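You operate a simulated robot arm through the tools that you are given. There is no shell and no other tool. Be economical: measure what you need, move in short steps, check, and stop when the job is done.

You run a simulated two-armed robot. Do the job below in one go: nothing can be reset, and whatever is moved stays where it is left.

Task
Run the shower into the jug up to the 500 mark, then empty it in the eyewash bowl.
Fine: the jug stands on the trolley's shelf; the rod ends up; the jug goes back on the long shelf. Set down upright: clear jug.

The check looks at the end state, three seconds after you hand in, the way a careful person would. Anything else that was tipped, shoved, dropped, spilled or broken makes it a failure.

Robot
Two 7-joint arms with two-finger parallel grippers on one trunk, on a base that drives. Base frame: it is fixed to the floor where the robot stands at the start and does not move with it; the origin is under the middle of the robot, x ahead of it, y to its left, z up. Lengths are in mm, angles in degrees, forces in N, time in s.
The left shoulder is at the start at [50, 161, 1148], the right one opposite. With the tool pointing down near the work surface each hand reaches from about 240 to 680 mm from the robot's upright axis, wherever it stands, measured 20 degrees to its own side. Places, roughly: shelf of the funnel trolley [-1600, -200, 800]; steel paddle [-1000, -200, 700]; yellow eyewash bowl [-1100, 0, 800]; yellow pull rod [-1000, 0, 1300]. Payload 3.43 kg a hand.
Tool frame (each hand has its own): the origin (TCP) lies between the finger pads and is the grasp point; the fingertips stand 30 mm ahead of it; z points along the fingers, y is the line along which they close. The gripper opens to 94 mm. The fingers are 28 mm wide and 10 mm thick; the gripper's body (50 by 96 mm) begins 55 mm behind the TCP.
Orientation is that of the tool frame in the base frame, as [roll, pitch, yaw] about the fixed x, y, z axes, in that order (R = Rz(yaw) Ry(pitch) Rx(roll)). With the fingers straight down and closing along the base's y, the tool's x points along the base's -x, its y along +y and its z along -z.

Tools
- The arms move only by the tool step_arm. It takes "left_commands", "right_commands" or both (then of equal length, played together; a hand with none holds still); each is a list of rows, each a list of 7 numbers: the turn, a rotation vector about the base's x, y, z in units of 8 degrees (1.0 is 8 degrees), then the shift along the base's x, y, z in units of 40 mm (1.0 is 40 mm), then the finger opening in mm, from 0 to 94. In form: [[ax, ay, az, tx, ty, tz, claw], ...]. A call has 1 to 20 rows; each row shifts and turns the commanded pose from where the row before left it. A call with a number of a shift or a turn outside -1 to 1 is refused whole. Each row takes 0.2 s and may step no farther than 50 mm and 8.6 degrees from the row before; otherwise, or with a gripper value out of range, the whole call is refused. Where a pose cannot be reached the arm comes as near as it can. A force on the tool above 40 N (or 10 N above the force at the start of the call, whichever is more), or a blocked arm, ends the call early, and 0.2 s more pass. Each finger travels about 45 mm/s and halts on what it meets, pressing with about 31 N; the grip force reading is that of the motor and also rises with nothing between the fingers. The clock runs only during rows and for 0.2 s after the last one: add rows that do not move to give the fingers time. It gives the time, the measured TCP pose, the force on the tool (base axes), the opening and the grip force at its end, in the units of the frame above (readings bear some noise), with the torque about the TCP (base axes, N m) and any sound that the robot's microphone picked up, and new pictures: "pictures" is both (left out), scene, wrist or none (wrist: the cameras of the hands that moved).
- Cameras (640 x 400 px; columns grow to the right, rows downward): "scene" is now at [96.2, -66.7, 1275.2]; the picture's right is [-0.76, -0.65, 0.00], its down [-0.34, 0.40, -0.85] and it looks along [0.55, -0.65, -0.52] (base axes); focal length 214 px, centre (320, 200). "left" rides on the left gripper at [76, -14, -103] in its tool frame; the picture's right is [0.18, 0.98, 0.00], its down [-0.75, 0.14, -0.64] and it looks along [-0.63, 0.12, 0.77] (tool axes); focal length 243 px, centre (320, 200). "right" rides on the right gripper at [76, 14, -102] in its tool frame; the picture's right is [-0.18, 0.98, 0.00], its down [-0.75, -0.14, -0.64] and it looks along [-0.63, -0.12, 0.77] (tool axes); focal length 243 px, centre (320, 200).
- raise_lower(by): slides the trunk up (or, below 0, down) by that many mm; the arms and the scene camera ride with it, the base frame stays. It gives what a move gives, with no picture.
- roll_base(legs): drives the robot by 1 to 6 legs, each [ahead, left, turn to the left] in mm, mm and degrees, along the robot's own axes; the way and the turn of a leg run together, so that a leg with both is an arc; at most 1500 mm and 180 degrees a leg. The arms and the cameras ride along, it lands a little off, and it stops where it bumps. It gives what a move gives, and a new picture of the scene camera.
- head_to(pan, tilt): turns the head with the scene camera to pan (to the left, within 80 degrees either way) and tilt (down, from -29 to 69), counted from straight ahead of the robot. It gives what a move gives, and a new picture of the scene camera.
- measure_at(camera, pixels): there is no depth. For up to 12 entries [column, row, z] of the newest picture of that camera ("zoom" is the newest enlarged one), the place [x, y] in the base frame at which the ray of that pixel passes the height z, good to about 2 mm. No time passes.
- zoom(camera, box): a new picture of the part [left, top, right, bottom] of that camera's present view, enlarged. No time passes.
- sign_off(): hands the job in; it is judged then, once.

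Go step by step. Measure first, check grasps and placings, and put right what went wrong. The budget is 80 turns and 260 pictures, counting those below and the enlarged ones. Unless the task says otherwise, let go and move clear before handing in, and close with one line.

The tools are called after "Call:" as name(argument=value, ...) on one line, values as JSON. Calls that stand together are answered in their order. step_arm: Moves the arms, as the interface text tells. Its arguments: {"type":"object","properties":{"left_commands":{"type":"array"},"right_commands":{"type":"array"},"pictures":{"type":"string","enum":["both","scene","wrist","none"]}},"required":[]} The other tools are called the same way: raise_lower (by) slides the trunk up or down; roll_base (legs) drives the base; head_to (pan, tilt) turns the head that bears the scene camera; measure_at (camera, pixels) gives the place at which the rays of pixels pass given heights; zoom (camera, box) takes an enlarged picture of a part of a camera's view; sign_off () hands the job in.

At the start:

```text
time_s: 0.0
left_ee_pos: [231.5, 258.8, 1306.1]
left_tool_rot: [-180.0, 0.2, 179.9]
left_ft_force: [0.3, -0.2, -0.2]
left_torque: [0.0, -0.01, -0.03]
left_gripper_width: 94.0
left_grasp_force: 0.1
right_ee_pos: [347.0, 1.0, 1244.6]
right_tool_rot: [180.0, -0.1, 180.0]
right_ft_force: [-0.6, -0.2, -0.1]
right_torque: [-0.01, -0.01, 0.02]
right_gripper_width: 93.9
right_grasp_force: 0.1
trunk travel left (down, up): [-175.0, 92.0]
robot x, y, heading: [2.5, 0.7, 0.3]
head pan, tilt: [-49.8, 31.5]
```

scene: 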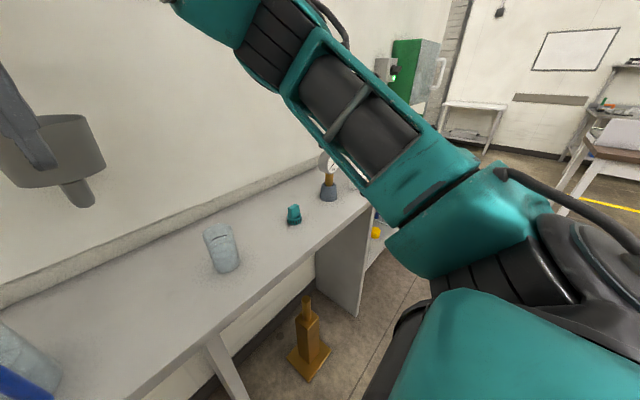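
right: 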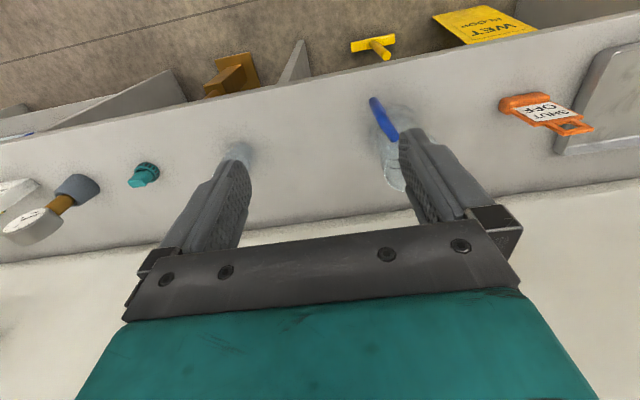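
left: 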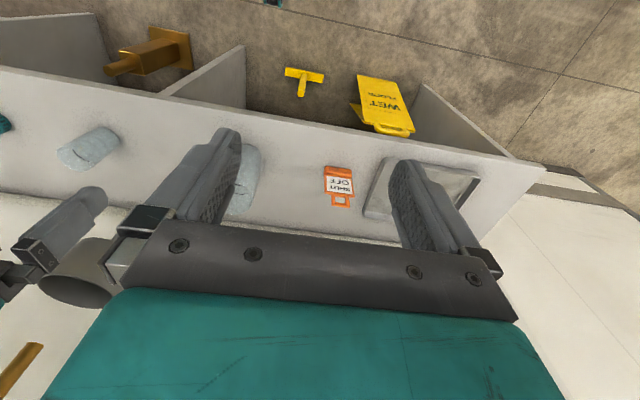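

The right arm blocks most of the scene view. The long shelf ahead holds two jug-like things, one with a blue handle, so I'll look around with the head first.

Call:
head_to(pan=0, tilt=45)

Call:
head_to(pan=75, tilt=15)

```text
time_s: 1.2
left_ee_pos: [231.4, 258.2, 1306.5]
left_tool_rot: [-180.0, 0.1, -180.0]
left_ft_force: [-0.5, -0.2, 0.8]
left_torque: [-0.02, 0.01, 0.01]
left_gripper_width: 94.0
left_grasp_force: 0.1
right_ee_pos: [346.0, 0.3, 1244.0]
right_tool_rot: [179.9, 0.0, -180.0]
right_ft_force: [-0.6, -0.6, -0.1]
right_torque: [0.01, 0.0, 0.02]
right_gripper_width: 94.0
right_grasp_force: 0.0
trunk travel left (down, up): [-175.0, 92.0]
robot x, y, heading: [-3.1, 0.6, -0.0]
head pan, tilt: [0.0, 45.0]
```

scene: 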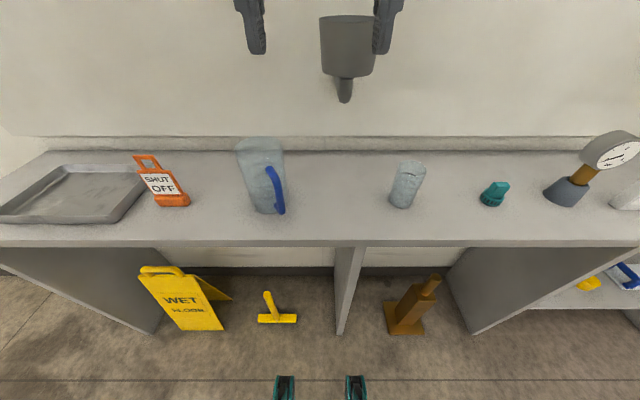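

```text
time_s: 2.6
left_ee_pos: [230.6, 259.0, 1305.5]
left_tool_rot: [180.0, 0.0, -180.0]
left_ft_force: [-0.1, 0.2, 0.4]
left_torque: [-0.04, 0.04, 0.01]
left_gripper_width: 94.1
left_grasp_force: 0.0
right_ee_pos: [347.0, -0.1, 1243.6]
right_tool_rot: [179.8, 0.0, 180.0]
right_ft_force: [-0.4, -0.4, -0.3]
right_torque: [0.0, -0.02, -0.01]
right_gripper_width: 94.0
right_grasp_force: 0.1
trunk travel left (down, up): [-175.0, 92.0]
robot x, y, heading: [0.4, -0.1, 0.1]
head pan, tilt: [75.0, 15.0]
```

scene: 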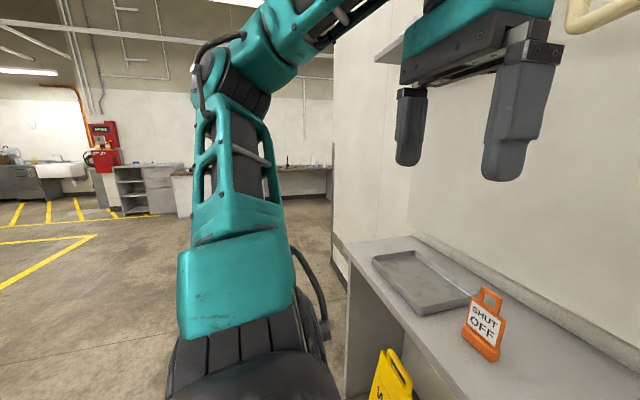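

The blue-handled clear jug is at (262,175) in the pan-0 view. I'll look straight ahead again and zoom in on the jug and the right end.

Call:
head_to(pan=0, tilt=45)

Call:
zoom(camera="scene", box=[200, 120, 440, 270])

Call:
measure_at(camera="scene", pixels=[[265, 212, 850], [265, 212, 900], [400, 205, 850], [300, 245, 850], [300, 245, 900], [300, 150, 900], [280, 212, 900], [60, 60, 900]])

Call:
head_to(pan=-75, tilt=15)

```text
time_s: 4.1
left_ee_pos: [231.0, 258.5, 1306.1]
left_tool_rot: [180.0, 0.1, -180.0]
left_ft_force: [0.6, 0.5, -0.1]
left_torque: [0.0, -0.04, 0.02]
left_gripper_width: 94.0
left_grasp_force: 0.1
right_ee_pos: [346.3, 0.9, 1245.0]
right_tool_rot: [179.8, 0.0, 179.9]
right_ft_force: [0.2, -0.1, -0.6]
right_torque: [-0.02, 0.02, 0.01]
right_gripper_width: 93.7
right_grasp_force: 0.1
trunk travel left (down, up): [-175.0, 92.0]
robot x, y, heading: [2.0, 3.9, -0.2]
head pan, tilt: [0.0, 45.0]
```

scene: 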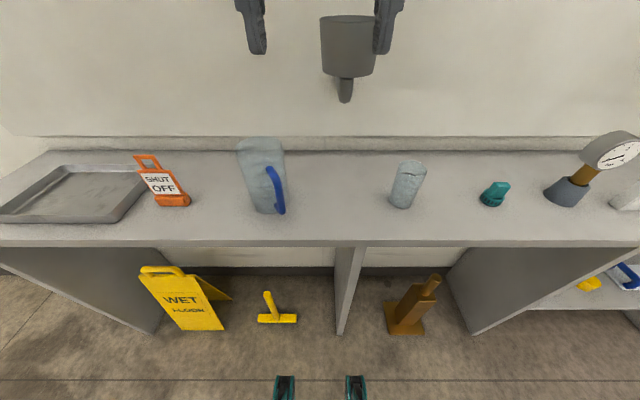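

```text
2.67 times, centred on (320, 195) of scene
```

zoom: 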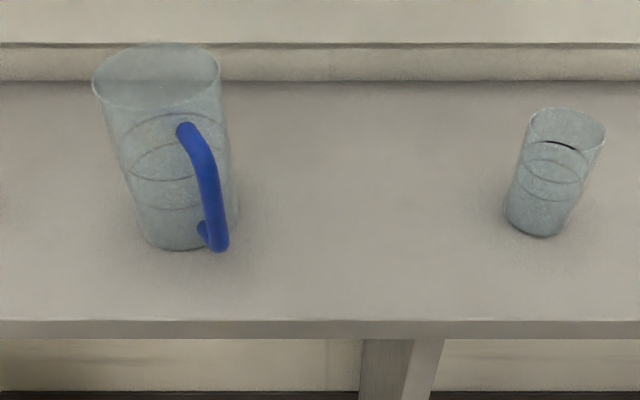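

```text
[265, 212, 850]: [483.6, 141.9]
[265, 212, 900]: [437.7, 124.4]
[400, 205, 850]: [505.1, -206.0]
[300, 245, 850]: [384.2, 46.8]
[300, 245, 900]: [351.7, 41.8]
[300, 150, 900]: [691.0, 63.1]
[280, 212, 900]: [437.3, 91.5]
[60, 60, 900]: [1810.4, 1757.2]
```

```text
time_s: 5.6
left_ee_pos: [230.2, 258.2, 1306.1]
left_tool_rot: [179.9, 0.1, 179.9]
left_ft_force: [-1.9, -0.4, -0.4]
left_torque: [0.0, -0.03, 0.03]
left_gripper_width: 93.9
left_grasp_force: 0.1
right_ee_pos: [347.0, 0.3, 1245.0]
right_tool_rot: [179.9, 0.0, -180.0]
right_ft_force: [0.1, -0.3, 0.8]
right_torque: [0.01, 0.02, -0.01]
right_gripper_width: 94.2
right_grasp_force: 0.1
trunk travel left (down, up): [-175.0, 92.0]
robot x, y, heading: [2.9, 1.2, 0.0]
head pan, tilt: [-75.0, 15.0]
```

scene: 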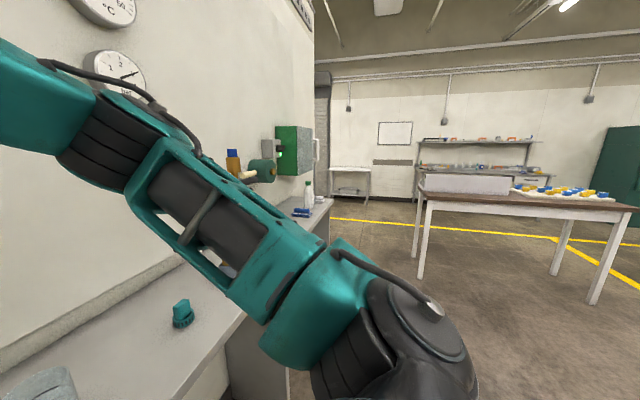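

The jug's handle faces the robot. Next I need the shelf height, so I'll triangulate its front edge with the wrist cameras.

Call:
measure_at(camera="right", pixels=[[320, 83, 850], [320, 83, 900], [320, 83, 800], [320, 83, 950], [320, 67, 900], [320, 67, 850], [395, 190, 850], [395, 190, 900]])

Call:
zoom(camera="right", box=[300, 60, 480, 220])

Call:
zoom(camera="left", box=[160, 100, 320, 240])

Call:
head_to(pan=0, tilt=45)

```text
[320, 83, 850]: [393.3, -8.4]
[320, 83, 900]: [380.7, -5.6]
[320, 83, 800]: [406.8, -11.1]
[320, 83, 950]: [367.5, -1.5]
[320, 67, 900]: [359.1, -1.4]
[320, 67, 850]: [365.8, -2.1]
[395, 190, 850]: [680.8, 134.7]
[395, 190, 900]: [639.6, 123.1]
```

```text
2.50 times, centred on (390, 140) of right
```

zoom: 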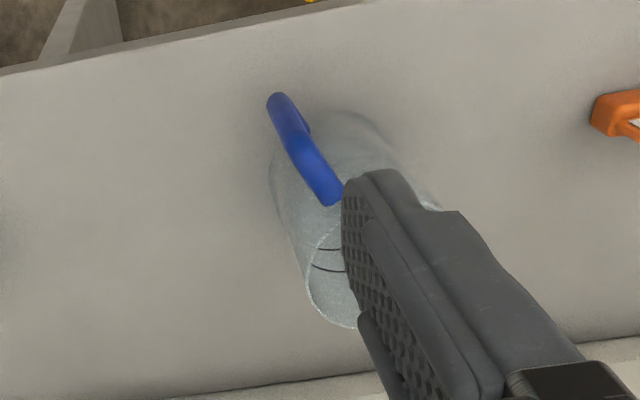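

```text
2.86 times, centred on (240, 170) of left
```

zoom: 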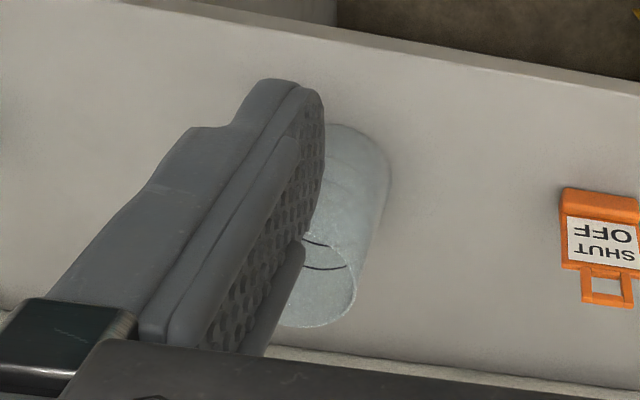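

```text
time_s: 7.1
left_ee_pos: [230.6, 259.0, 1306.1]
left_tool_rot: [180.0, 0.2, -180.0]
left_ft_force: [0.4, 0.1, -0.6]
left_torque: [0.03, 0.0, 0.04]
left_gripper_width: 94.0
left_grasp_force: 0.0
right_ee_pos: [345.8, 0.4, 1244.0]
right_tool_rot: [180.0, 0.0, -180.0]
right_ft_force: [0.4, -1.1, 0.7]
right_torque: [0.0, -0.01, 0.01]
right_gripper_width: 93.8
right_grasp_force: 0.1
trunk travel left (down, up): [-175.0, 92.0]
robot x, y, heading: [3.9, 2.1, -0.1]
head pan, tilt: [0.0, 45.0]
```

scene: 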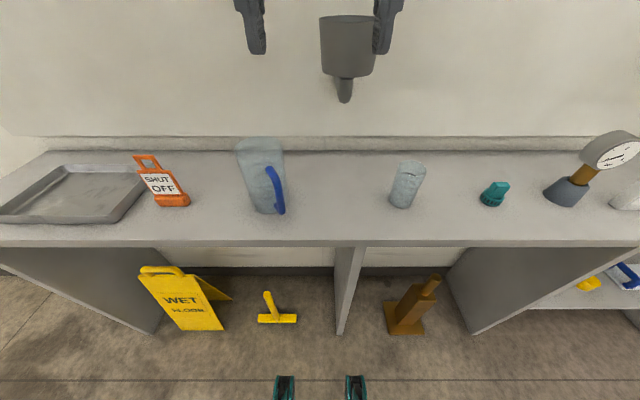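

The front edge gives a shelf height of about 870 and the jug tapers from roughly 84 to 100 mm. Before choosing a grasp I'll survey the shower side by backing off a little and turning around.

Call:
roll_base(legs=[[-150, 0, 0], [0, 0, 180]])

Call:
head_to(pan=0, tilt=15)

Call:
head_to(pan=0, tilt=-25)

```text
time_s: 15.6
left_ee_pos: [-410.5, -231.4, 1306.2]
left_tool_rot: [179.9, 0.1, -6.2]
left_ft_force: [1.0, -0.1, 0.1]
left_torque: [0.02, 0.0, 0.02]
left_gripper_width: 93.9
left_grasp_force: 0.1
right_ee_pos: [-496.3, 37.9, 1243.4]
right_tool_rot: [179.9, 0.0, -6.5]
right_ft_force: [0.7, -0.3, -0.3]
right_torque: [0.03, 0.0, -0.01]
right_gripper_width: 93.8
right_grasp_force: 0.0
trunk travel left (down, up): [-175.0, 92.0]
robot x, y, heading: [-153.6, -4.5, 173.8]
head pan, tilt: [0.0, 45.0]
```

scene: 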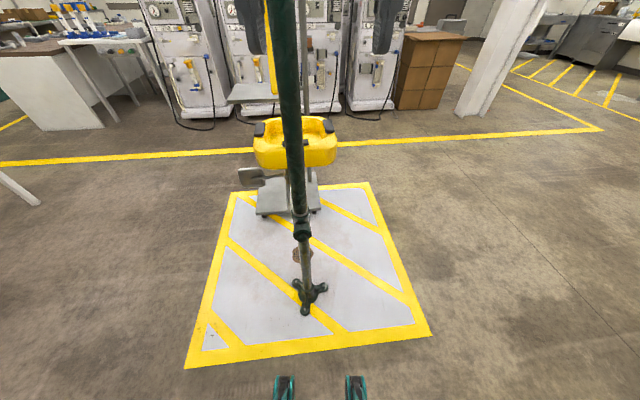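

```text
time_s: 16.5
left_ee_pos: [-410.7, -231.1, 1305.8]
left_tool_rot: [180.0, 0.1, -6.3]
left_ft_force: [0.0, 0.6, 0.1]
left_torque: [-0.02, -0.04, 0.03]
left_gripper_width: 93.9
left_grasp_force: 0.0
right_ee_pos: [-497.6, 37.0, 1244.0]
right_tool_rot: [179.9, 0.1, -6.4]
right_ft_force: [-1.3, 0.4, 0.0]
right_torque: [0.01, -0.01, -0.04]
right_gripper_width: 94.1
right_grasp_force: 0.0
trunk travel left (down, up): [-175.0, 92.0]
robot x, y, heading: [-152.9, 1.3, 173.9]
head pan, tilt: [0.0, 15.0]
```

scene: 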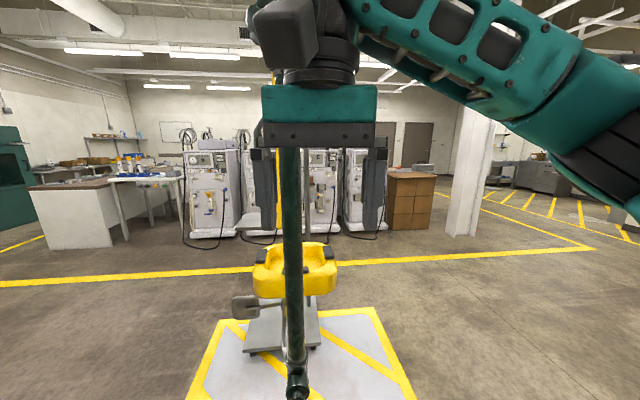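

```text
time_s: 17.6
left_ee_pos: [-410.2, -231.9, 1306.6]
left_tool_rot: [-180.0, 0.2, -6.3]
left_ft_force: [0.0, -0.5, -0.3]
left_torque: [0.02, 0.03, 0.01]
left_gripper_width: 94.2
left_grasp_force: 0.1
right_ee_pos: [-496.4, 38.6, 1243.2]
right_tool_rot: [179.9, 0.0, -6.4]
right_ft_force: [-0.3, 0.2, -0.4]
right_torque: [0.0, -0.02, 0.0]
right_gripper_width: 93.7
right_grasp_force: 0.1
trunk travel left (down, up): [-175.0, 92.0]
robot x, y, heading: [-149.9, 3.5, 173.7]
head pan, tilt: [0.0, -25.0]
```

scene: 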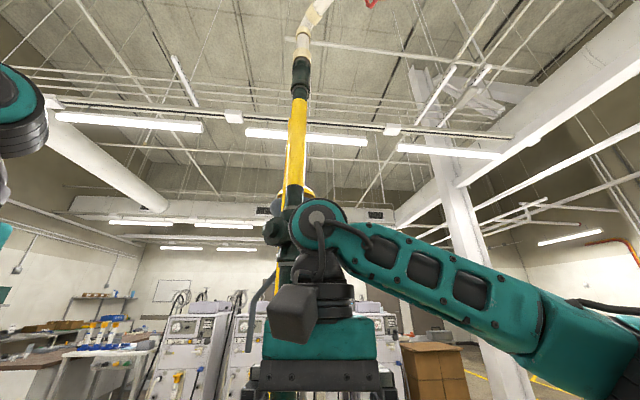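

The shower post with the yellow pipe stands ahead, with the yellow bowl behind it and a trolley behind that. I'll drive around to the -y side and look at them from there.

Call:
roll_base(legs=[[0, 1000, 0], [1000, 0, 0], [0, 0, -84]])

Call:
head_to(pan=0, tilt=20)

Call:
head_to(pan=35, tilt=20)

Call:
head_to(pan=20, tilt=-29)

```text
time_s: 35.2
left_ee_pos: [-1513.2, -734.7, 1306.0]
left_tool_rot: [180.0, 0.0, -87.1]
left_ft_force: [0.2, -0.4, 0.6]
left_torque: [-0.01, 0.02, 0.0]
left_gripper_width: 94.3
left_grasp_force: 0.1
right_ee_pos: [-1261.6, -605.8, 1243.6]
right_tool_rot: [179.9, -0.1, -87.1]
right_ft_force: [-0.3, -0.2, -0.7]
right_torque: [0.01, -0.01, 0.0]
right_gripper_width: 93.9
right_grasp_force: 0.0
trunk travel left (down, up): [-175.0, 92.0]
robot x, y, heading: [-1239.7, -952.1, 92.7]
head pan, tilt: [0.0, -25.0]
```

scene: 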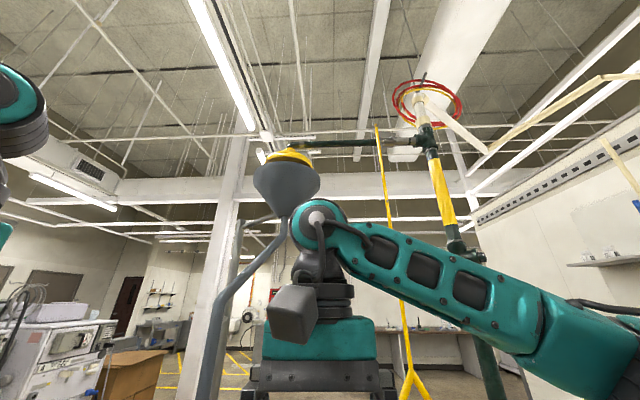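

```text
time_s: 36.3
left_ee_pos: [-1513.6, -735.5, 1305.9]
left_tool_rot: [-180.0, -0.1, -87.1]
left_ft_force: [-0.4, -1.5, -0.9]
left_torque: [0.0, 0.01, 0.01]
left_gripper_width: 94.1
left_grasp_force: 0.2
right_ee_pos: [-1261.6, -607.0, 1243.4]
right_tool_rot: [179.9, 0.0, -87.1]
right_ft_force: [0.3, 0.7, 0.7]
right_torque: [-0.02, 0.0, 0.02]
right_gripper_width: 93.9
right_grasp_force: 0.0
trunk travel left (down, up): [-175.0, 92.0]
robot x, y, heading: [-1243.0, -951.2, 92.8]
head pan, tilt: [0.0, 20.0]
```

scene: 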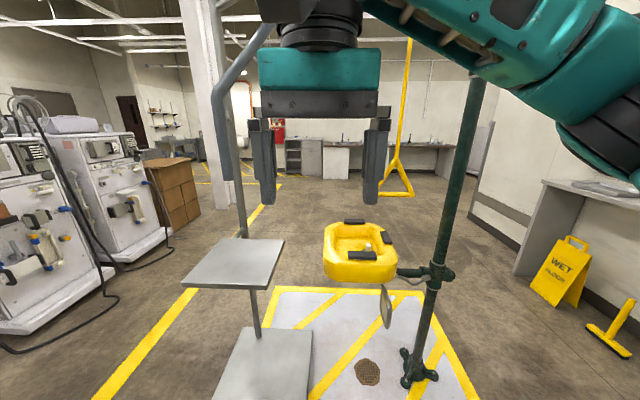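

```text
time_s: 37.3
left_ee_pos: [-1512.6, -733.8, 1306.2]
left_tool_rot: [179.9, 0.1, -87.2]
left_ft_force: [0.0, 0.9, 0.4]
left_torque: [-0.02, -0.01, 0.01]
left_gripper_width: 94.0
left_grasp_force: 0.1
right_ee_pos: [-1260.2, -605.3, 1243.7]
right_tool_rot: [179.9, 0.0, -87.1]
right_ft_force: [-0.1, -0.5, -0.7]
right_torque: [0.01, -0.07, 0.03]
right_gripper_width: 93.9
right_grasp_force: 0.1
trunk travel left (down, up): [-175.0, 92.0]
robot x, y, heading: [-1243.2, -953.9, 92.9]
head pan, tilt: [35.0, 20.0]
```

scene: 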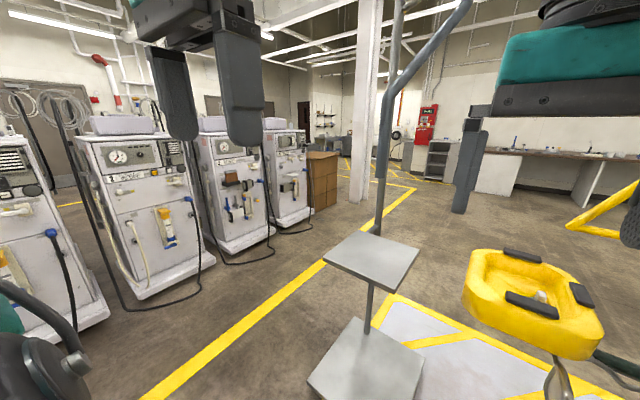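

```text
time_s: 38.5
left_ee_pos: [-1513.0, -735.9, 1306.6]
left_tool_rot: [179.9, 0.1, -87.1]
left_ft_force: [0.5, -0.5, 0.1]
left_torque: [0.02, -0.01, 0.05]
left_gripper_width: 93.8
left_grasp_force: 0.1
right_ee_pos: [-1261.4, -606.6, 1243.2]
right_tool_rot: [179.9, 0.1, -87.1]
right_ft_force: [0.2, -0.2, 0.9]
right_torque: [0.02, 0.01, 0.03]
right_gripper_width: 94.2
right_grasp_force: 0.0
trunk travel left (down, up): [-175.0, 92.0]
robot x, y, heading: [-1243.1, -949.3, 92.9]
head pan, tilt: [20.0, -28.6]
```

scene: 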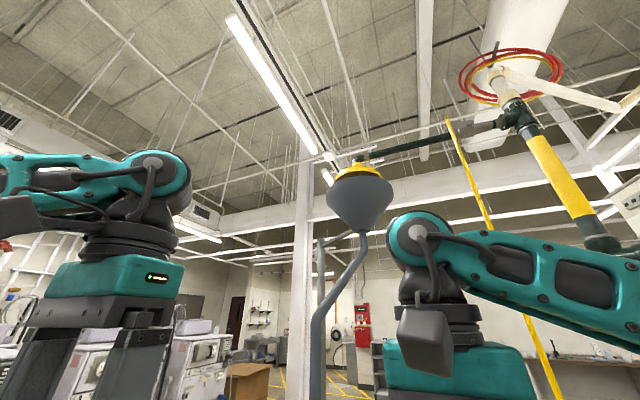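

The funnel sits under the shower head and its pipe leads down to the trolley shelf, with the triangular pull handle near (395,180). I'll zoom in on each.

Call:
head_to(pan=25, tilt=20)

Call:
zoom(camera="scene", box=[220, 100, 480, 300])

Call:
zoom(camera="scene", box=[440, 100, 640, 280])

```text
time_s: 39.7
left_ee_pos: [-1514.4, -735.9, 1305.3]
left_tool_rot: [-180.0, 0.0, -87.1]
left_ft_force: [-0.6, 0.5, 0.1]
left_torque: [0.0, -0.05, 0.01]
left_gripper_width: 94.0
left_grasp_force: 0.0
right_ee_pos: [-1262.3, -606.3, 1243.3]
right_tool_rot: [179.9, 0.0, -87.1]
right_ft_force: [0.2, 0.0, 0.3]
right_torque: [-0.02, 0.02, -0.06]
right_gripper_width: 94.3
right_grasp_force: 0.1
trunk travel left (down, up): [-175.0, 92.0]
robot x, y, heading: [-1244.3, -949.8, 93.1]
head pan, tilt: [25.0, 20.0]
```

scene: 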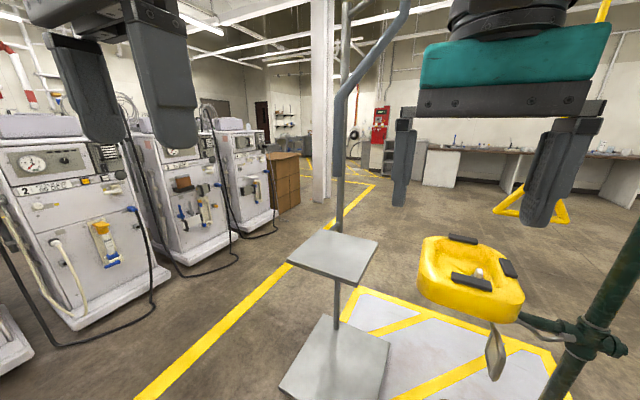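

```text
2.00 times, centred on (350, 200) of scene
```

zoom: 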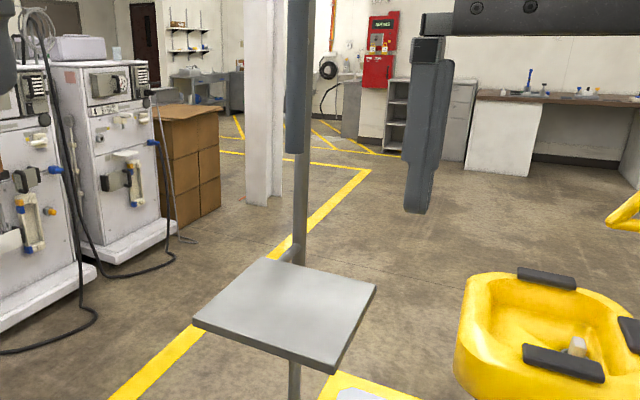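

```text
2.22 times, centred on (540, 190) of scene
```

zoom: 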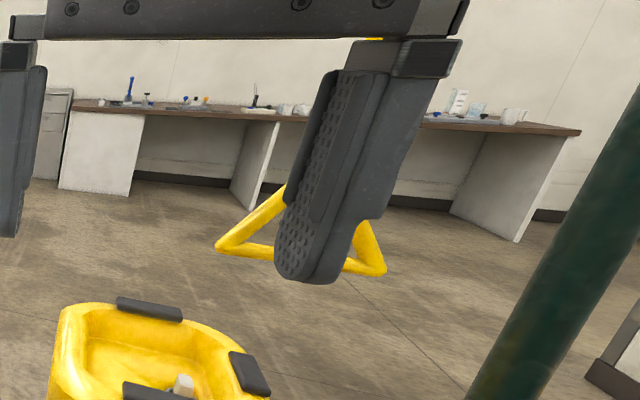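

The drain pipe's open end is at zoom (297,152), above the shelf. I'll measure the shelf corners, the bowl and the outlet.

Call:
measure_at(camera="scene", pixels=[[287, 262, 800], [328, 229, 800], [378, 243, 800], [357, 283, 800], [338, 175, 1000], [338, 175, 1050], [338, 175, 1100], [338, 240, 800], [432, 238, 820], [420, 283, 820], [518, 320, 820], [524, 290, 820]])

Call:
head_to(pan=-15, tilt=15)

```text
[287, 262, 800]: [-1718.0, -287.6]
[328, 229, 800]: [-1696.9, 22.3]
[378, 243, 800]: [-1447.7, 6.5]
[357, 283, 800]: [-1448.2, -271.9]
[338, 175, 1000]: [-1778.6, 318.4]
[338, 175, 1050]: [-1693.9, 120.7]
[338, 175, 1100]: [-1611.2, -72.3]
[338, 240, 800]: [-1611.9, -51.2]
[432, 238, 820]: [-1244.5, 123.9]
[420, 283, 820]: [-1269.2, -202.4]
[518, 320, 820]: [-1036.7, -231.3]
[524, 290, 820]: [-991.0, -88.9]
```

```text
time_s: 40.7
left_ee_pos: [-1512.7, -735.7, 1306.3]
left_tool_rot: [-180.0, 0.1, -87.1]
left_ft_force: [0.8, 0.1, 0.8]
left_torque: [0.03, 0.01, -0.03]
left_gripper_width: 94.3
left_grasp_force: 0.0
right_ee_pos: [-1261.2, -605.5, 1242.9]
right_tool_rot: [179.9, 0.0, -87.0]
right_ft_force: [0.3, 0.5, -0.4]
right_torque: [0.01, 0.01, -0.02]
right_gripper_width: 93.9
right_grasp_force: 0.0
trunk travel left (down, up): [-175.0, 92.0]
robot x, y, heading: [-1245.6, -949.5, 92.8]
head pan, tilt: [-15.0, 15.0]
```

scene: 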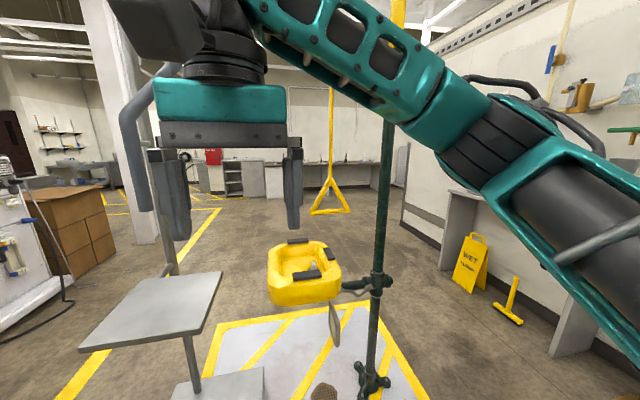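

The triangular handle is visible at (330,212) with its apex at (330,180). I'll get ray positions for it at several heights.

Call:
measure_at(camera="scene", pixels=[[330, 212, 1000], [330, 212, 1050], [330, 212, 1100], [330, 212, 1150], [330, 180, 1200], [330, 180, 1150], [310, 213, 1100], [349, 211, 1100], [141, 210, 1100], [141, 210, 1080], [220, 272, 800], [82, 347, 800]])

Call:
zoom(camera="scene", box=[240, 150, 400, 310])

Call:
roll_base(legs=[[0, 500, 0]])

Call:
head_to(pan=-15, tilt=10)

```text
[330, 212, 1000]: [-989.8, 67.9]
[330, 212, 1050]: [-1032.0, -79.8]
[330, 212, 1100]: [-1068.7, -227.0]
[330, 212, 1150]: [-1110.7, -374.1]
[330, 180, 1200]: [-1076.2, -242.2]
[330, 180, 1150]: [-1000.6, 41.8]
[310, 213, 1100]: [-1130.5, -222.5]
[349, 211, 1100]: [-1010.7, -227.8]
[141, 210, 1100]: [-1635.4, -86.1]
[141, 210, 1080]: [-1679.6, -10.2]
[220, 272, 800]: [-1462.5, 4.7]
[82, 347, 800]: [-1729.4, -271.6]
```

```text
2.50 times, centred on (320, 230) of scene
```

zoom: 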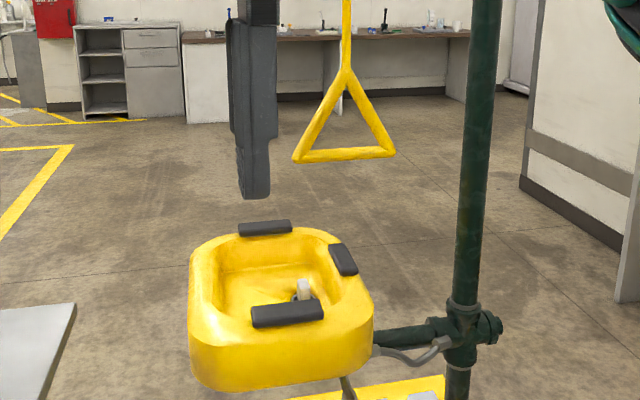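

```text
time_s: 45.6
left_ee_pos: [-2007.5, -759.0, 1305.6]
left_tool_rot: [180.0, 0.1, -87.3]
left_ft_force: [-0.3, 0.1, -0.3]
left_torque: [-0.01, 0.02, -0.01]
left_gripper_width: 94.0
left_grasp_force: 0.1
right_ee_pos: [-1755.9, -628.9, 1244.5]
right_tool_rot: [179.9, 0.0, -87.3]
right_ft_force: [0.1, -0.3, -0.3]
right_torque: [0.02, -0.01, -0.07]
right_gripper_width: 93.8
right_grasp_force: 0.3
trunk travel left (down, up): [-175.0, 92.0]
robot x, y, heading: [-1740.2, -977.0, 93.0]
head pan, tilt: [-15.0, 15.0]
```

scene: 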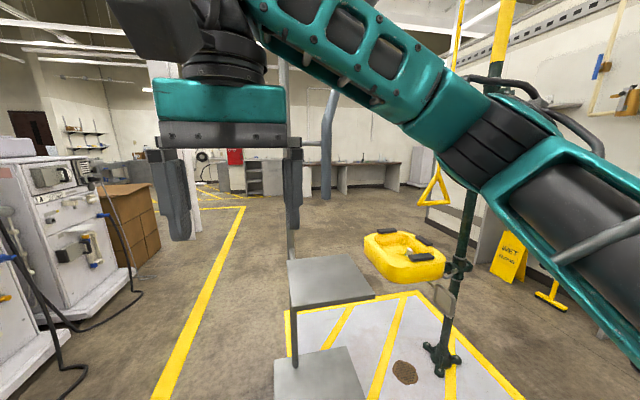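

```text
time_s: 46.3
left_ee_pos: [-2006.8, -758.3, 1305.0]
left_tool_rot: [180.0, 0.1, -87.2]
left_ft_force: [0.0, -0.2, 0.3]
left_torque: [0.0, 0.01, 0.01]
left_gripper_width: 94.0
left_grasp_force: 0.1
right_ee_pos: [-1756.6, -630.7, 1243.9]
right_tool_rot: [179.9, 0.0, -87.3]
right_ft_force: [0.8, 0.1, -0.4]
right_torque: [-0.01, 0.03, -0.02]
right_gripper_width: 93.9
right_grasp_force: 0.0
trunk travel left (down, up): [-175.0, 92.0]
robot x, y, heading: [-1737.7, -974.4, 93.0]
head pan, tilt: [-15.0, 10.0]
```

scene: 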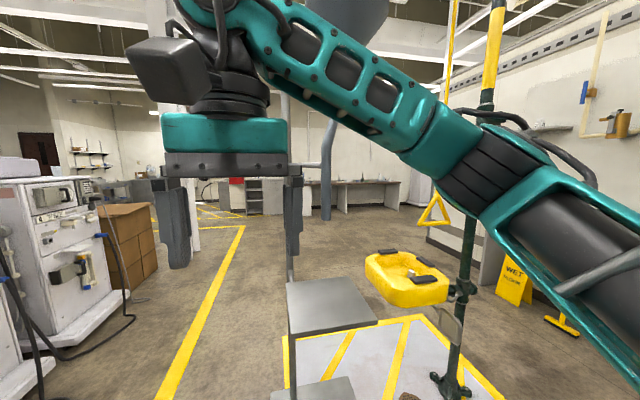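

From here the outlet (325,218) is clearly apart from the mast (288,250). I'll triangulate the outlet, the handle and the shelf.

Call:
measure_at(camera="scene", pixels=[[325, 219, 1000], [325, 219, 1050], [325, 219, 1100], [434, 224, 1000], [434, 224, 1050], [436, 195, 1150], [436, 195, 1200], [290, 333, 800], [378, 321, 800], [343, 276, 800], [285, 281, 800], [365, 275, 820]])

Call:
zoom(camera="scene", box=[270, 170, 470, 330])

```text
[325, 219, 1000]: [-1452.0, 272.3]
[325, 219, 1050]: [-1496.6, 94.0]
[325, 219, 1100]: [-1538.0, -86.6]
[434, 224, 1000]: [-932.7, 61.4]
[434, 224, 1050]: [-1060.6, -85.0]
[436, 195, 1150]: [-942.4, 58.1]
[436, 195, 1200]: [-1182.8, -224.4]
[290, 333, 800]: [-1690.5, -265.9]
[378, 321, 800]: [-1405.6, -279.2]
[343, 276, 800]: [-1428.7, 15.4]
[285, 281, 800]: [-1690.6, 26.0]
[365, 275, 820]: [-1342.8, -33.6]
```

```text
2.50 times, centred on (370, 250) of scene
```

zoom: 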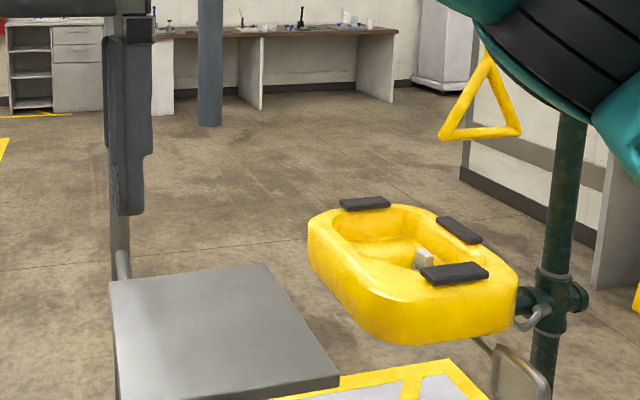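

Triangulating gives the outlet at about (-1565,-190,1130), the shelf top at z≈825 and centred below it, and the handle bar at about (-1018,-32,1033). Now I'll drive back to the long shelf to take the jug by its blue handle with the left hand.

Call:
roll_base(legs=[[0, 0, -93], [1450, 0, 0], [150, 980, 0]])

Call:
head_to(pan=15, tilt=40)

Call:
zoom(camera="scene", box=[220, 100, 420, 260])

```text
time_s: 65.8
left_ee_pos: [98.5, 303.5, 1304.9]
left_tool_rot: [-179.9, -0.1, -177.8]
left_ft_force: [0.5, 0.1, 0.4]
left_torque: [-0.02, -0.03, 0.01]
left_gripper_width: 93.9
left_grasp_force: 0.1
right_ee_pos: [223.4, 50.0, 1242.7]
right_tool_rot: [179.8, 0.0, -177.9]
right_ft_force: [0.7, 0.0, 0.2]
right_torque: [0.01, 0.0, 0.01]
right_gripper_width: 94.2
right_grasp_force: 0.0
trunk travel left (down, up): [-175.0, 92.0]
robot x, y, heading: [-126.2, 36.9, 2.2]
head pan, tilt: [-15.0, 10.0]
```

scene: 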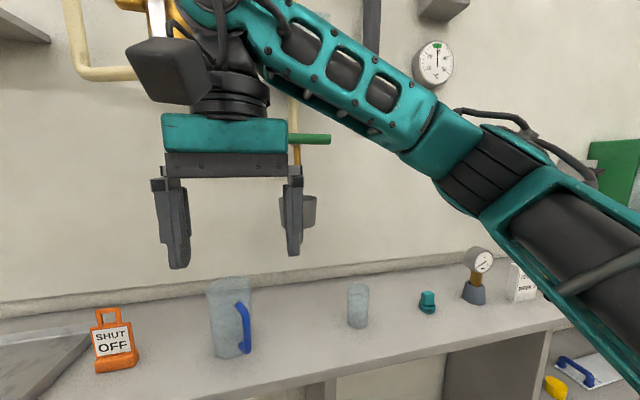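

```text
time_s: 66.7
left_ee_pos: [98.7, 303.2, 1306.6]
left_tool_rot: [180.0, 0.0, -177.8]
left_ft_force: [-0.2, -0.6, -0.5]
left_torque: [0.01, -0.01, 0.01]
left_gripper_width: 93.8
left_grasp_force: 0.0
right_ee_pos: [223.9, 50.3, 1243.5]
right_tool_rot: [179.9, 0.0, -177.9]
right_ft_force: [0.7, -0.1, -0.5]
right_torque: [0.03, 0.0, 0.0]
right_gripper_width: 94.1
right_grasp_force: 0.1
trunk travel left (down, up): [-175.0, 92.0]
robot x, y, heading: [-127.4, 34.0, 2.3]
head pan, tilt: [15.0, 40.0]
```

scene: 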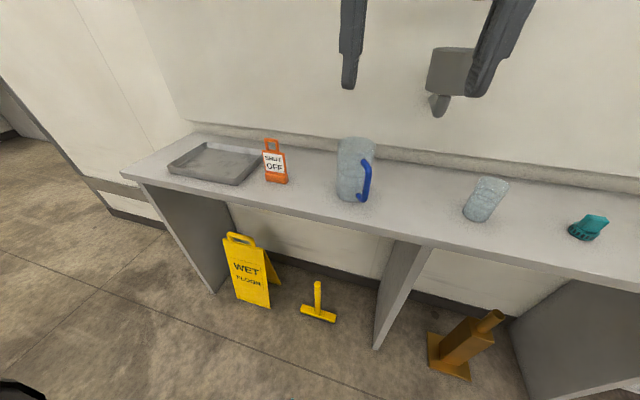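

```text
2.50 times, centred on (320, 180) of scene
```

zoom: 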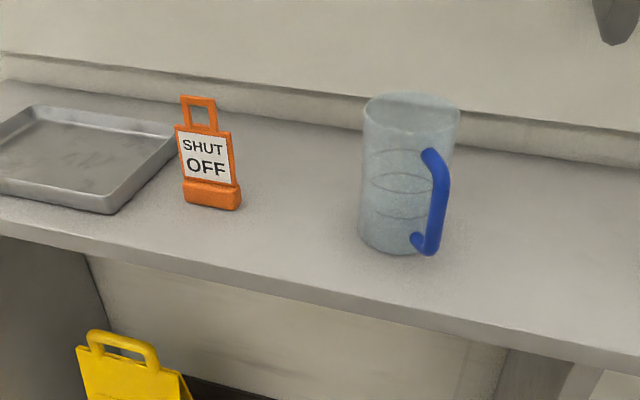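

I'll take ray positions of the handle's ends, the jug base and the rim from this view and compare them with the earlier one.

Call:
measure_at(camera="scene", pixels=[[363.2, 201.2, 850], [363.2, 201.2, 900], [363.2, 201.2, 930], [369, 172, 950], [369, 172, 1000], [362, 161, 1000], [362, 161, 1050], [350, 201, 850], [350, 201, 900], [338, 142, 1050], [375.5, 146, 1050], [345, 222, 870]])

```text
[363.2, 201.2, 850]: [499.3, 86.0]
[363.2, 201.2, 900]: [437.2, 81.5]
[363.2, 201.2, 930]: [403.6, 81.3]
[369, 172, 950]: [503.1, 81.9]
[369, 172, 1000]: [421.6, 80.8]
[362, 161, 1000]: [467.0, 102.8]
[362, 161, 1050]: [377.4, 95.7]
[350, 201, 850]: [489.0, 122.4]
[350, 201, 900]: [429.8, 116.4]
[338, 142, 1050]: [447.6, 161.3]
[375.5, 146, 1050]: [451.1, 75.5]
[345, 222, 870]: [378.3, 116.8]
```

The handle bar is a vertical blue rod near (438,84), z about 897 to 985, and the jug centre is near (508,122), so the right arm approaches it naturally at yaw of about 27°. I'll pitch the right hand to 30° below horizontal and bring it to a pre-grasp pose.

Call:
step_arm(right_commands=[[0, -1, 0, 0.25, -0.03, -0.5, 94], [0, -1, 0, 0.25, -0.03, -0.5, 94], [0, -1, 0, 0.25, -0.03, -0.5, 94], [0, -1, 0, 0.25, -0.03, -0.5, 94], [0, -1, 0, 0.25, -0.03, -0.5, 94], [0, -1, 0, 0.25, -0.03, -0.5, 94], [0, -1, 0, 0.25, -0.03, -0.5, 94], [0, -0.5, 0, 0.25, -0.03, -0.5, 94], [0, 0, 1, 0.25, -0.03, -0.5, 94], [0, 0, 1, 0.25, -0.03, -0.5, 94], [0, 0, 1, 0.25, -0.03, -0.5, 94], [0, 0, 0.1, 0.25, 0, -0.5, 94], [0, 0, 0, 0, 0, 0, 94]])

```text
time_s: 69.5
left_ee_pos: [98.2, 302.8, 1306.3]
left_tool_rot: [179.9, 0.1, -177.8]
left_ft_force: [-0.6, -0.5, 0.1]
left_torque: [0.03, -0.02, 0.01]
left_gripper_width: 93.9
left_grasp_force: 0.0
right_ee_pos: [344.0, 37.5, 1003.2]
right_tool_rot: [-176.3, 60.0, -150.9]
right_ft_force: [0.5, -0.4, 0.4]
right_torque: [0.04, 0.0, -0.01]
right_gripper_width: 94.3
right_grasp_force: 0.0
trunk travel left (down, up): [-175.0, 92.0]
robot x, y, heading: [-122.6, 35.5, 2.1]
head pan, tilt: [15.0, 40.0]
```

scene: 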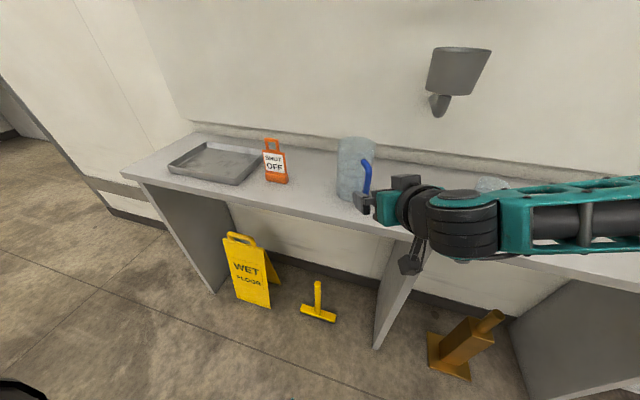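
right: 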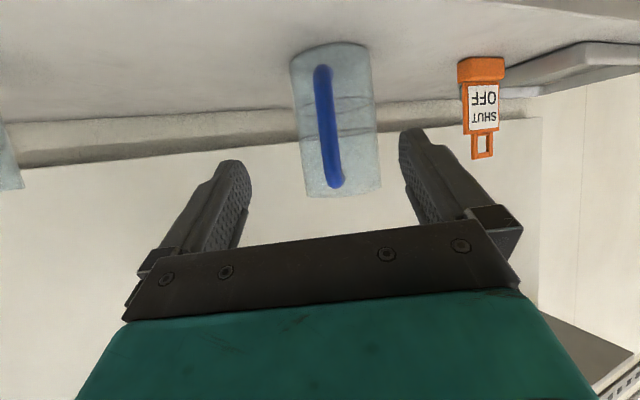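

The wrist view shows the handle from (322,68) at the bottom to (335,187) at the top, between the open fingers. I'll check the ray positions before moving in.

Call:
measure_at(camera="right", pixels=[[322, 70, 890], [322, 70, 900], [327, 120, 930], [327, 120, 940], [327, 120, 950], [334, 180, 980], [334, 180, 990], [334, 180, 1000], [330, 46, 870], [330, 46, 860]])

Call:
zoom(camera="right", box=[250, 20, 420, 210])

```text
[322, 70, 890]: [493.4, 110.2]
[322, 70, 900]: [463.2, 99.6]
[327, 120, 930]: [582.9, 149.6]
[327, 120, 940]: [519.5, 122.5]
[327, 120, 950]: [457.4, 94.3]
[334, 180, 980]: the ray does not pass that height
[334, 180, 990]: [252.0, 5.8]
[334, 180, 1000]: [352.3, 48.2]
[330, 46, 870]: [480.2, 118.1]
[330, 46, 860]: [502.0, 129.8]
```

```text
2.11 times, centred on (335, 115) of right
```

zoom: 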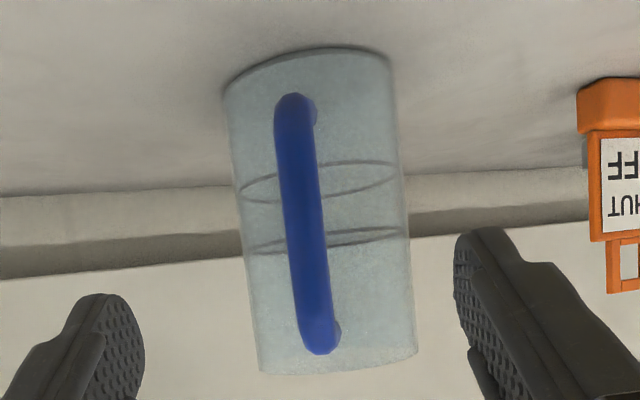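

The tool axis points straight at the bar, which should meet it at about (437,88,942). I'll advance 100 mm and look again.

Call:
step_arm(right_commands=[[0, 0, 0, 0.38, 0.21, -0.24, 94], [0, 0, 0, 0.38, 0.21, -0.24, 94], [0, 0, 0, 0.38, 0.21, -0.24, 94], [0, 0, 0, 0.38, 0.21, -0.24, 94], [0, 0, 0, 0.38, 0.21, -0.24, 94], [0, 0, 0, 0, 0, 0, 94]])

Call:
zoom(camera="scene", box=[280, 110, 440, 250])

```text
time_s: 70.9
left_ee_pos: [98.1, 303.1, 1305.2]
left_tool_rot: [180.0, 0.0, -177.7]
left_ft_force: [-0.1, 0.5, -0.5]
left_torque: [0.04, -0.05, 0.02]
left_gripper_width: 94.0
left_grasp_force: 0.1
right_ee_pos: [420.1, 80.4, 954.9]
right_tool_rot: [-176.5, 60.0, -151.0]
right_ft_force: [1.1, 0.4, 0.3]
right_torque: [-0.02, -0.01, -0.02]
right_gripper_width: 94.0
right_grasp_force: 0.0
trunk travel left (down, up): [-175.0, 92.0]
robot x, y, heading: [-123.4, 35.9, 2.3]
head pan, tilt: [15.0, 40.0]
```

scene: 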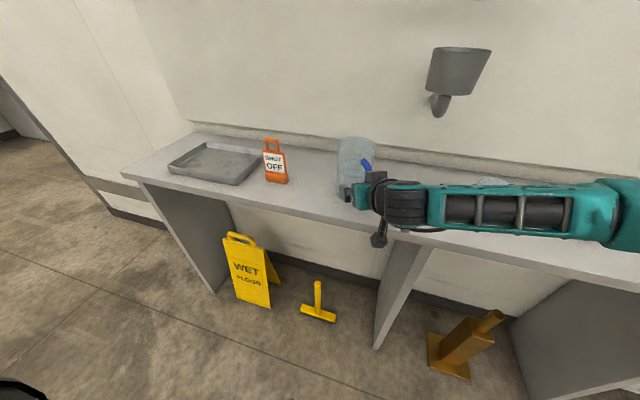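
right: 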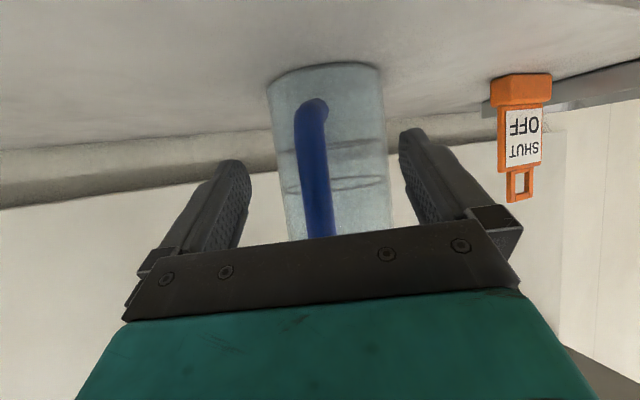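

```text
2.86 times, centred on (360, 180) of scene
```

zoom: 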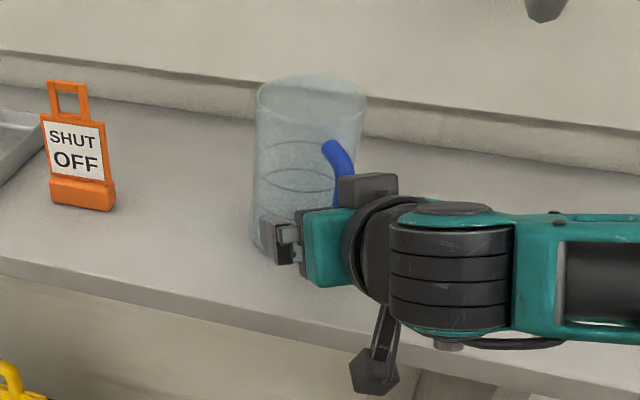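

The bar is centred between the fingers. I'll check its depth along the tool axis from this closer view.

Call:
measure_at(camera="right", pixels=[[313, 104, 885], [313, 104, 895], [313, 104, 905], [317, 170, 930], [317, 170, 940], [317, 170, 950], [325, 70, 870], [325, 70, 880]])

Call:
measure_at(camera="scene", pixels=[[363.2, 201.2, 895], [363.2, 201.2, 905], [350, 201, 870], [350, 201, 880]])

```text
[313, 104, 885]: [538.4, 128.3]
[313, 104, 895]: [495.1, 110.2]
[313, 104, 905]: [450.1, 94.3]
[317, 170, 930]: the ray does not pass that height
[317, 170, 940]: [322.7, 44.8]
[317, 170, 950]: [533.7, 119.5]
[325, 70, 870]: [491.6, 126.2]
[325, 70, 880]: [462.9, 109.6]
```

```text
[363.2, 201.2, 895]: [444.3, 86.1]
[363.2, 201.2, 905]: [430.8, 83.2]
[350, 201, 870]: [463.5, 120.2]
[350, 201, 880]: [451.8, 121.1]
```

The estimates agree on the bar at about (434,87). I'll advance 22 mm more and close.

Call:
step_arm(right_commands=[[0, 0, 0, 0.21, 0.115, -0.12, 94], [0, 0, 0, 0.21, 0.115, -0.12, 94], [0, 0, 0, 0, 0, 0, 60], [0, 0, 0, 0, 0, 0, 30], [0, 0, 0, 0, 0, 0, 0], [0, 0, 0, 0, 0, 0, 0], [0, 0, 0, 0, 0, 0, 0], [0, 0, 0, 0, 0, 0, 0]])

Call:
zoom(camera="scene", box=[280, 110, 440, 250])

```text
time_s: 72.7
left_ee_pos: [97.6, 302.3, 1306.7]
left_tool_rot: [180.0, 0.1, -177.9]
left_ft_force: [0.2, 0.0, -0.3]
left_torque: [0.01, -0.03, -0.02]
left_gripper_width: 94.1
left_grasp_force: 0.0
right_ee_pos: [437.6, 89.5, 946.2]
right_tool_rot: [-176.4, 60.0, -150.9]
right_ft_force: [-0.8, 0.9, 2.0]
right_torque: [0.22, -0.06, 0.05]
right_gripper_width: 19.8
right_grasp_force: 31.3
trunk travel left (down, up): [-175.0, 92.0]
robot x, y, heading: [-124.1, 41.1, 1.9]
head pan, tilt: [15.0, 40.0]
```

scene: 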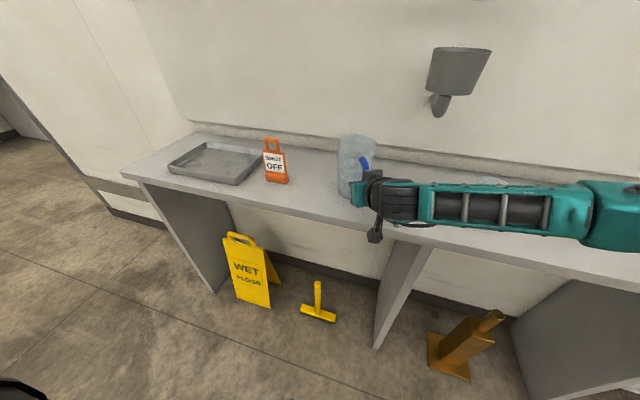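
right: 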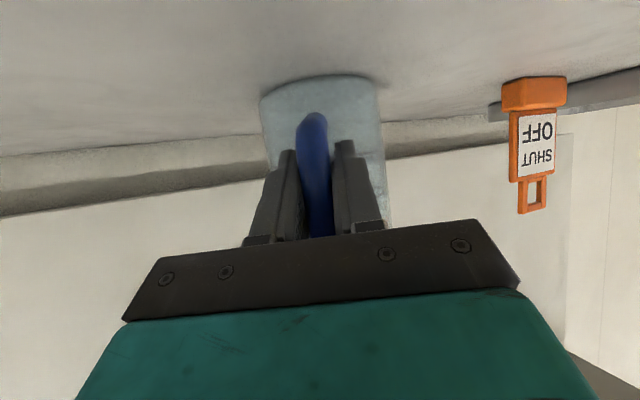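

```text
2.86 times, centred on (360, 180) of scene
```

zoom: 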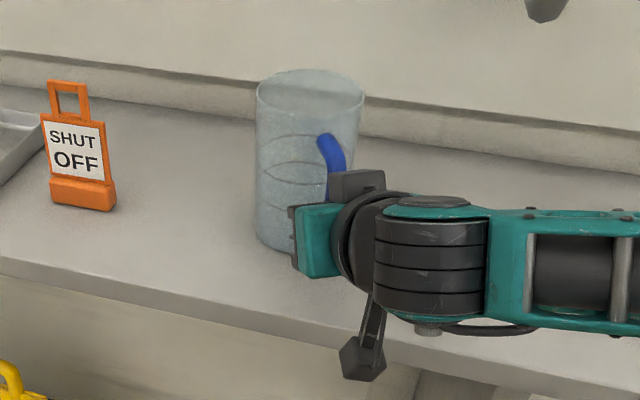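

The handle is held at 19.8 mm with 31 N. I'll lift it straight up 80 mm and check.

Call:
step_arm(right_commands=[[0, 0, 0, 0, 0, 0.25, 0], [0, 0, 0, 0, 0, 0.5, 0], [0, 0, 0, 0, 0, 0.5, 0], [0, 0, 0, 0, 0, 0.5, 0], [0, 0, 0, 0, 0, 0.25, 0], [0, 0, 0, 0, 0, 0, 0], [0, 0, 0, 0, 0, 0, 0]])

Call:
zoom(camera="scene", box=[280, 90, 440, 230])

```text
time_s: 74.3
left_ee_pos: [99.3, 302.8, 1305.5]
left_tool_rot: [-180.0, 0.0, -177.8]
left_ft_force: [-0.3, 0.3, -0.3]
left_torque: [-0.02, 0.0, -0.01]
left_gripper_width: 94.1
left_grasp_force: 0.0
right_ee_pos: [435.5, 88.0, 1025.8]
right_tool_rot: [-176.3, 59.8, -150.9]
right_ft_force: [0.1, -0.2, -0.8]
right_torque: [-0.02, 0.06, -0.01]
right_gripper_width: 19.4
right_grasp_force: 30.7
trunk travel left (down, up): [-175.0, 92.0]
robot x, y, heading: [-124.4, 38.1, 2.3]
head pan, tilt: [15.0, 40.0]
```

scene: 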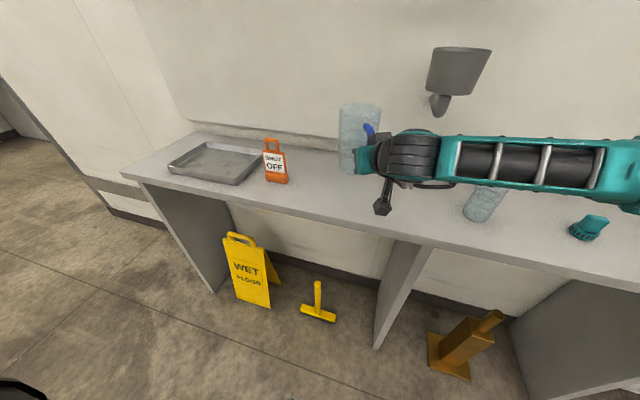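
right: 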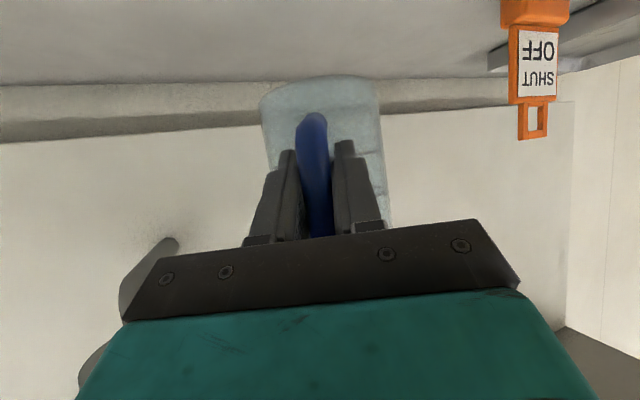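

```text
2.86 times, centred on (360, 160) of scene
```

zoom: 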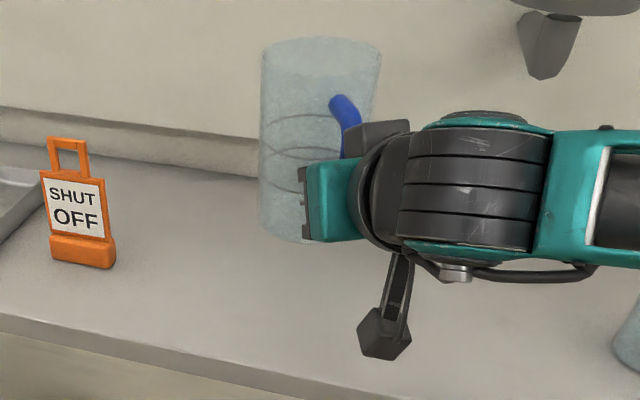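

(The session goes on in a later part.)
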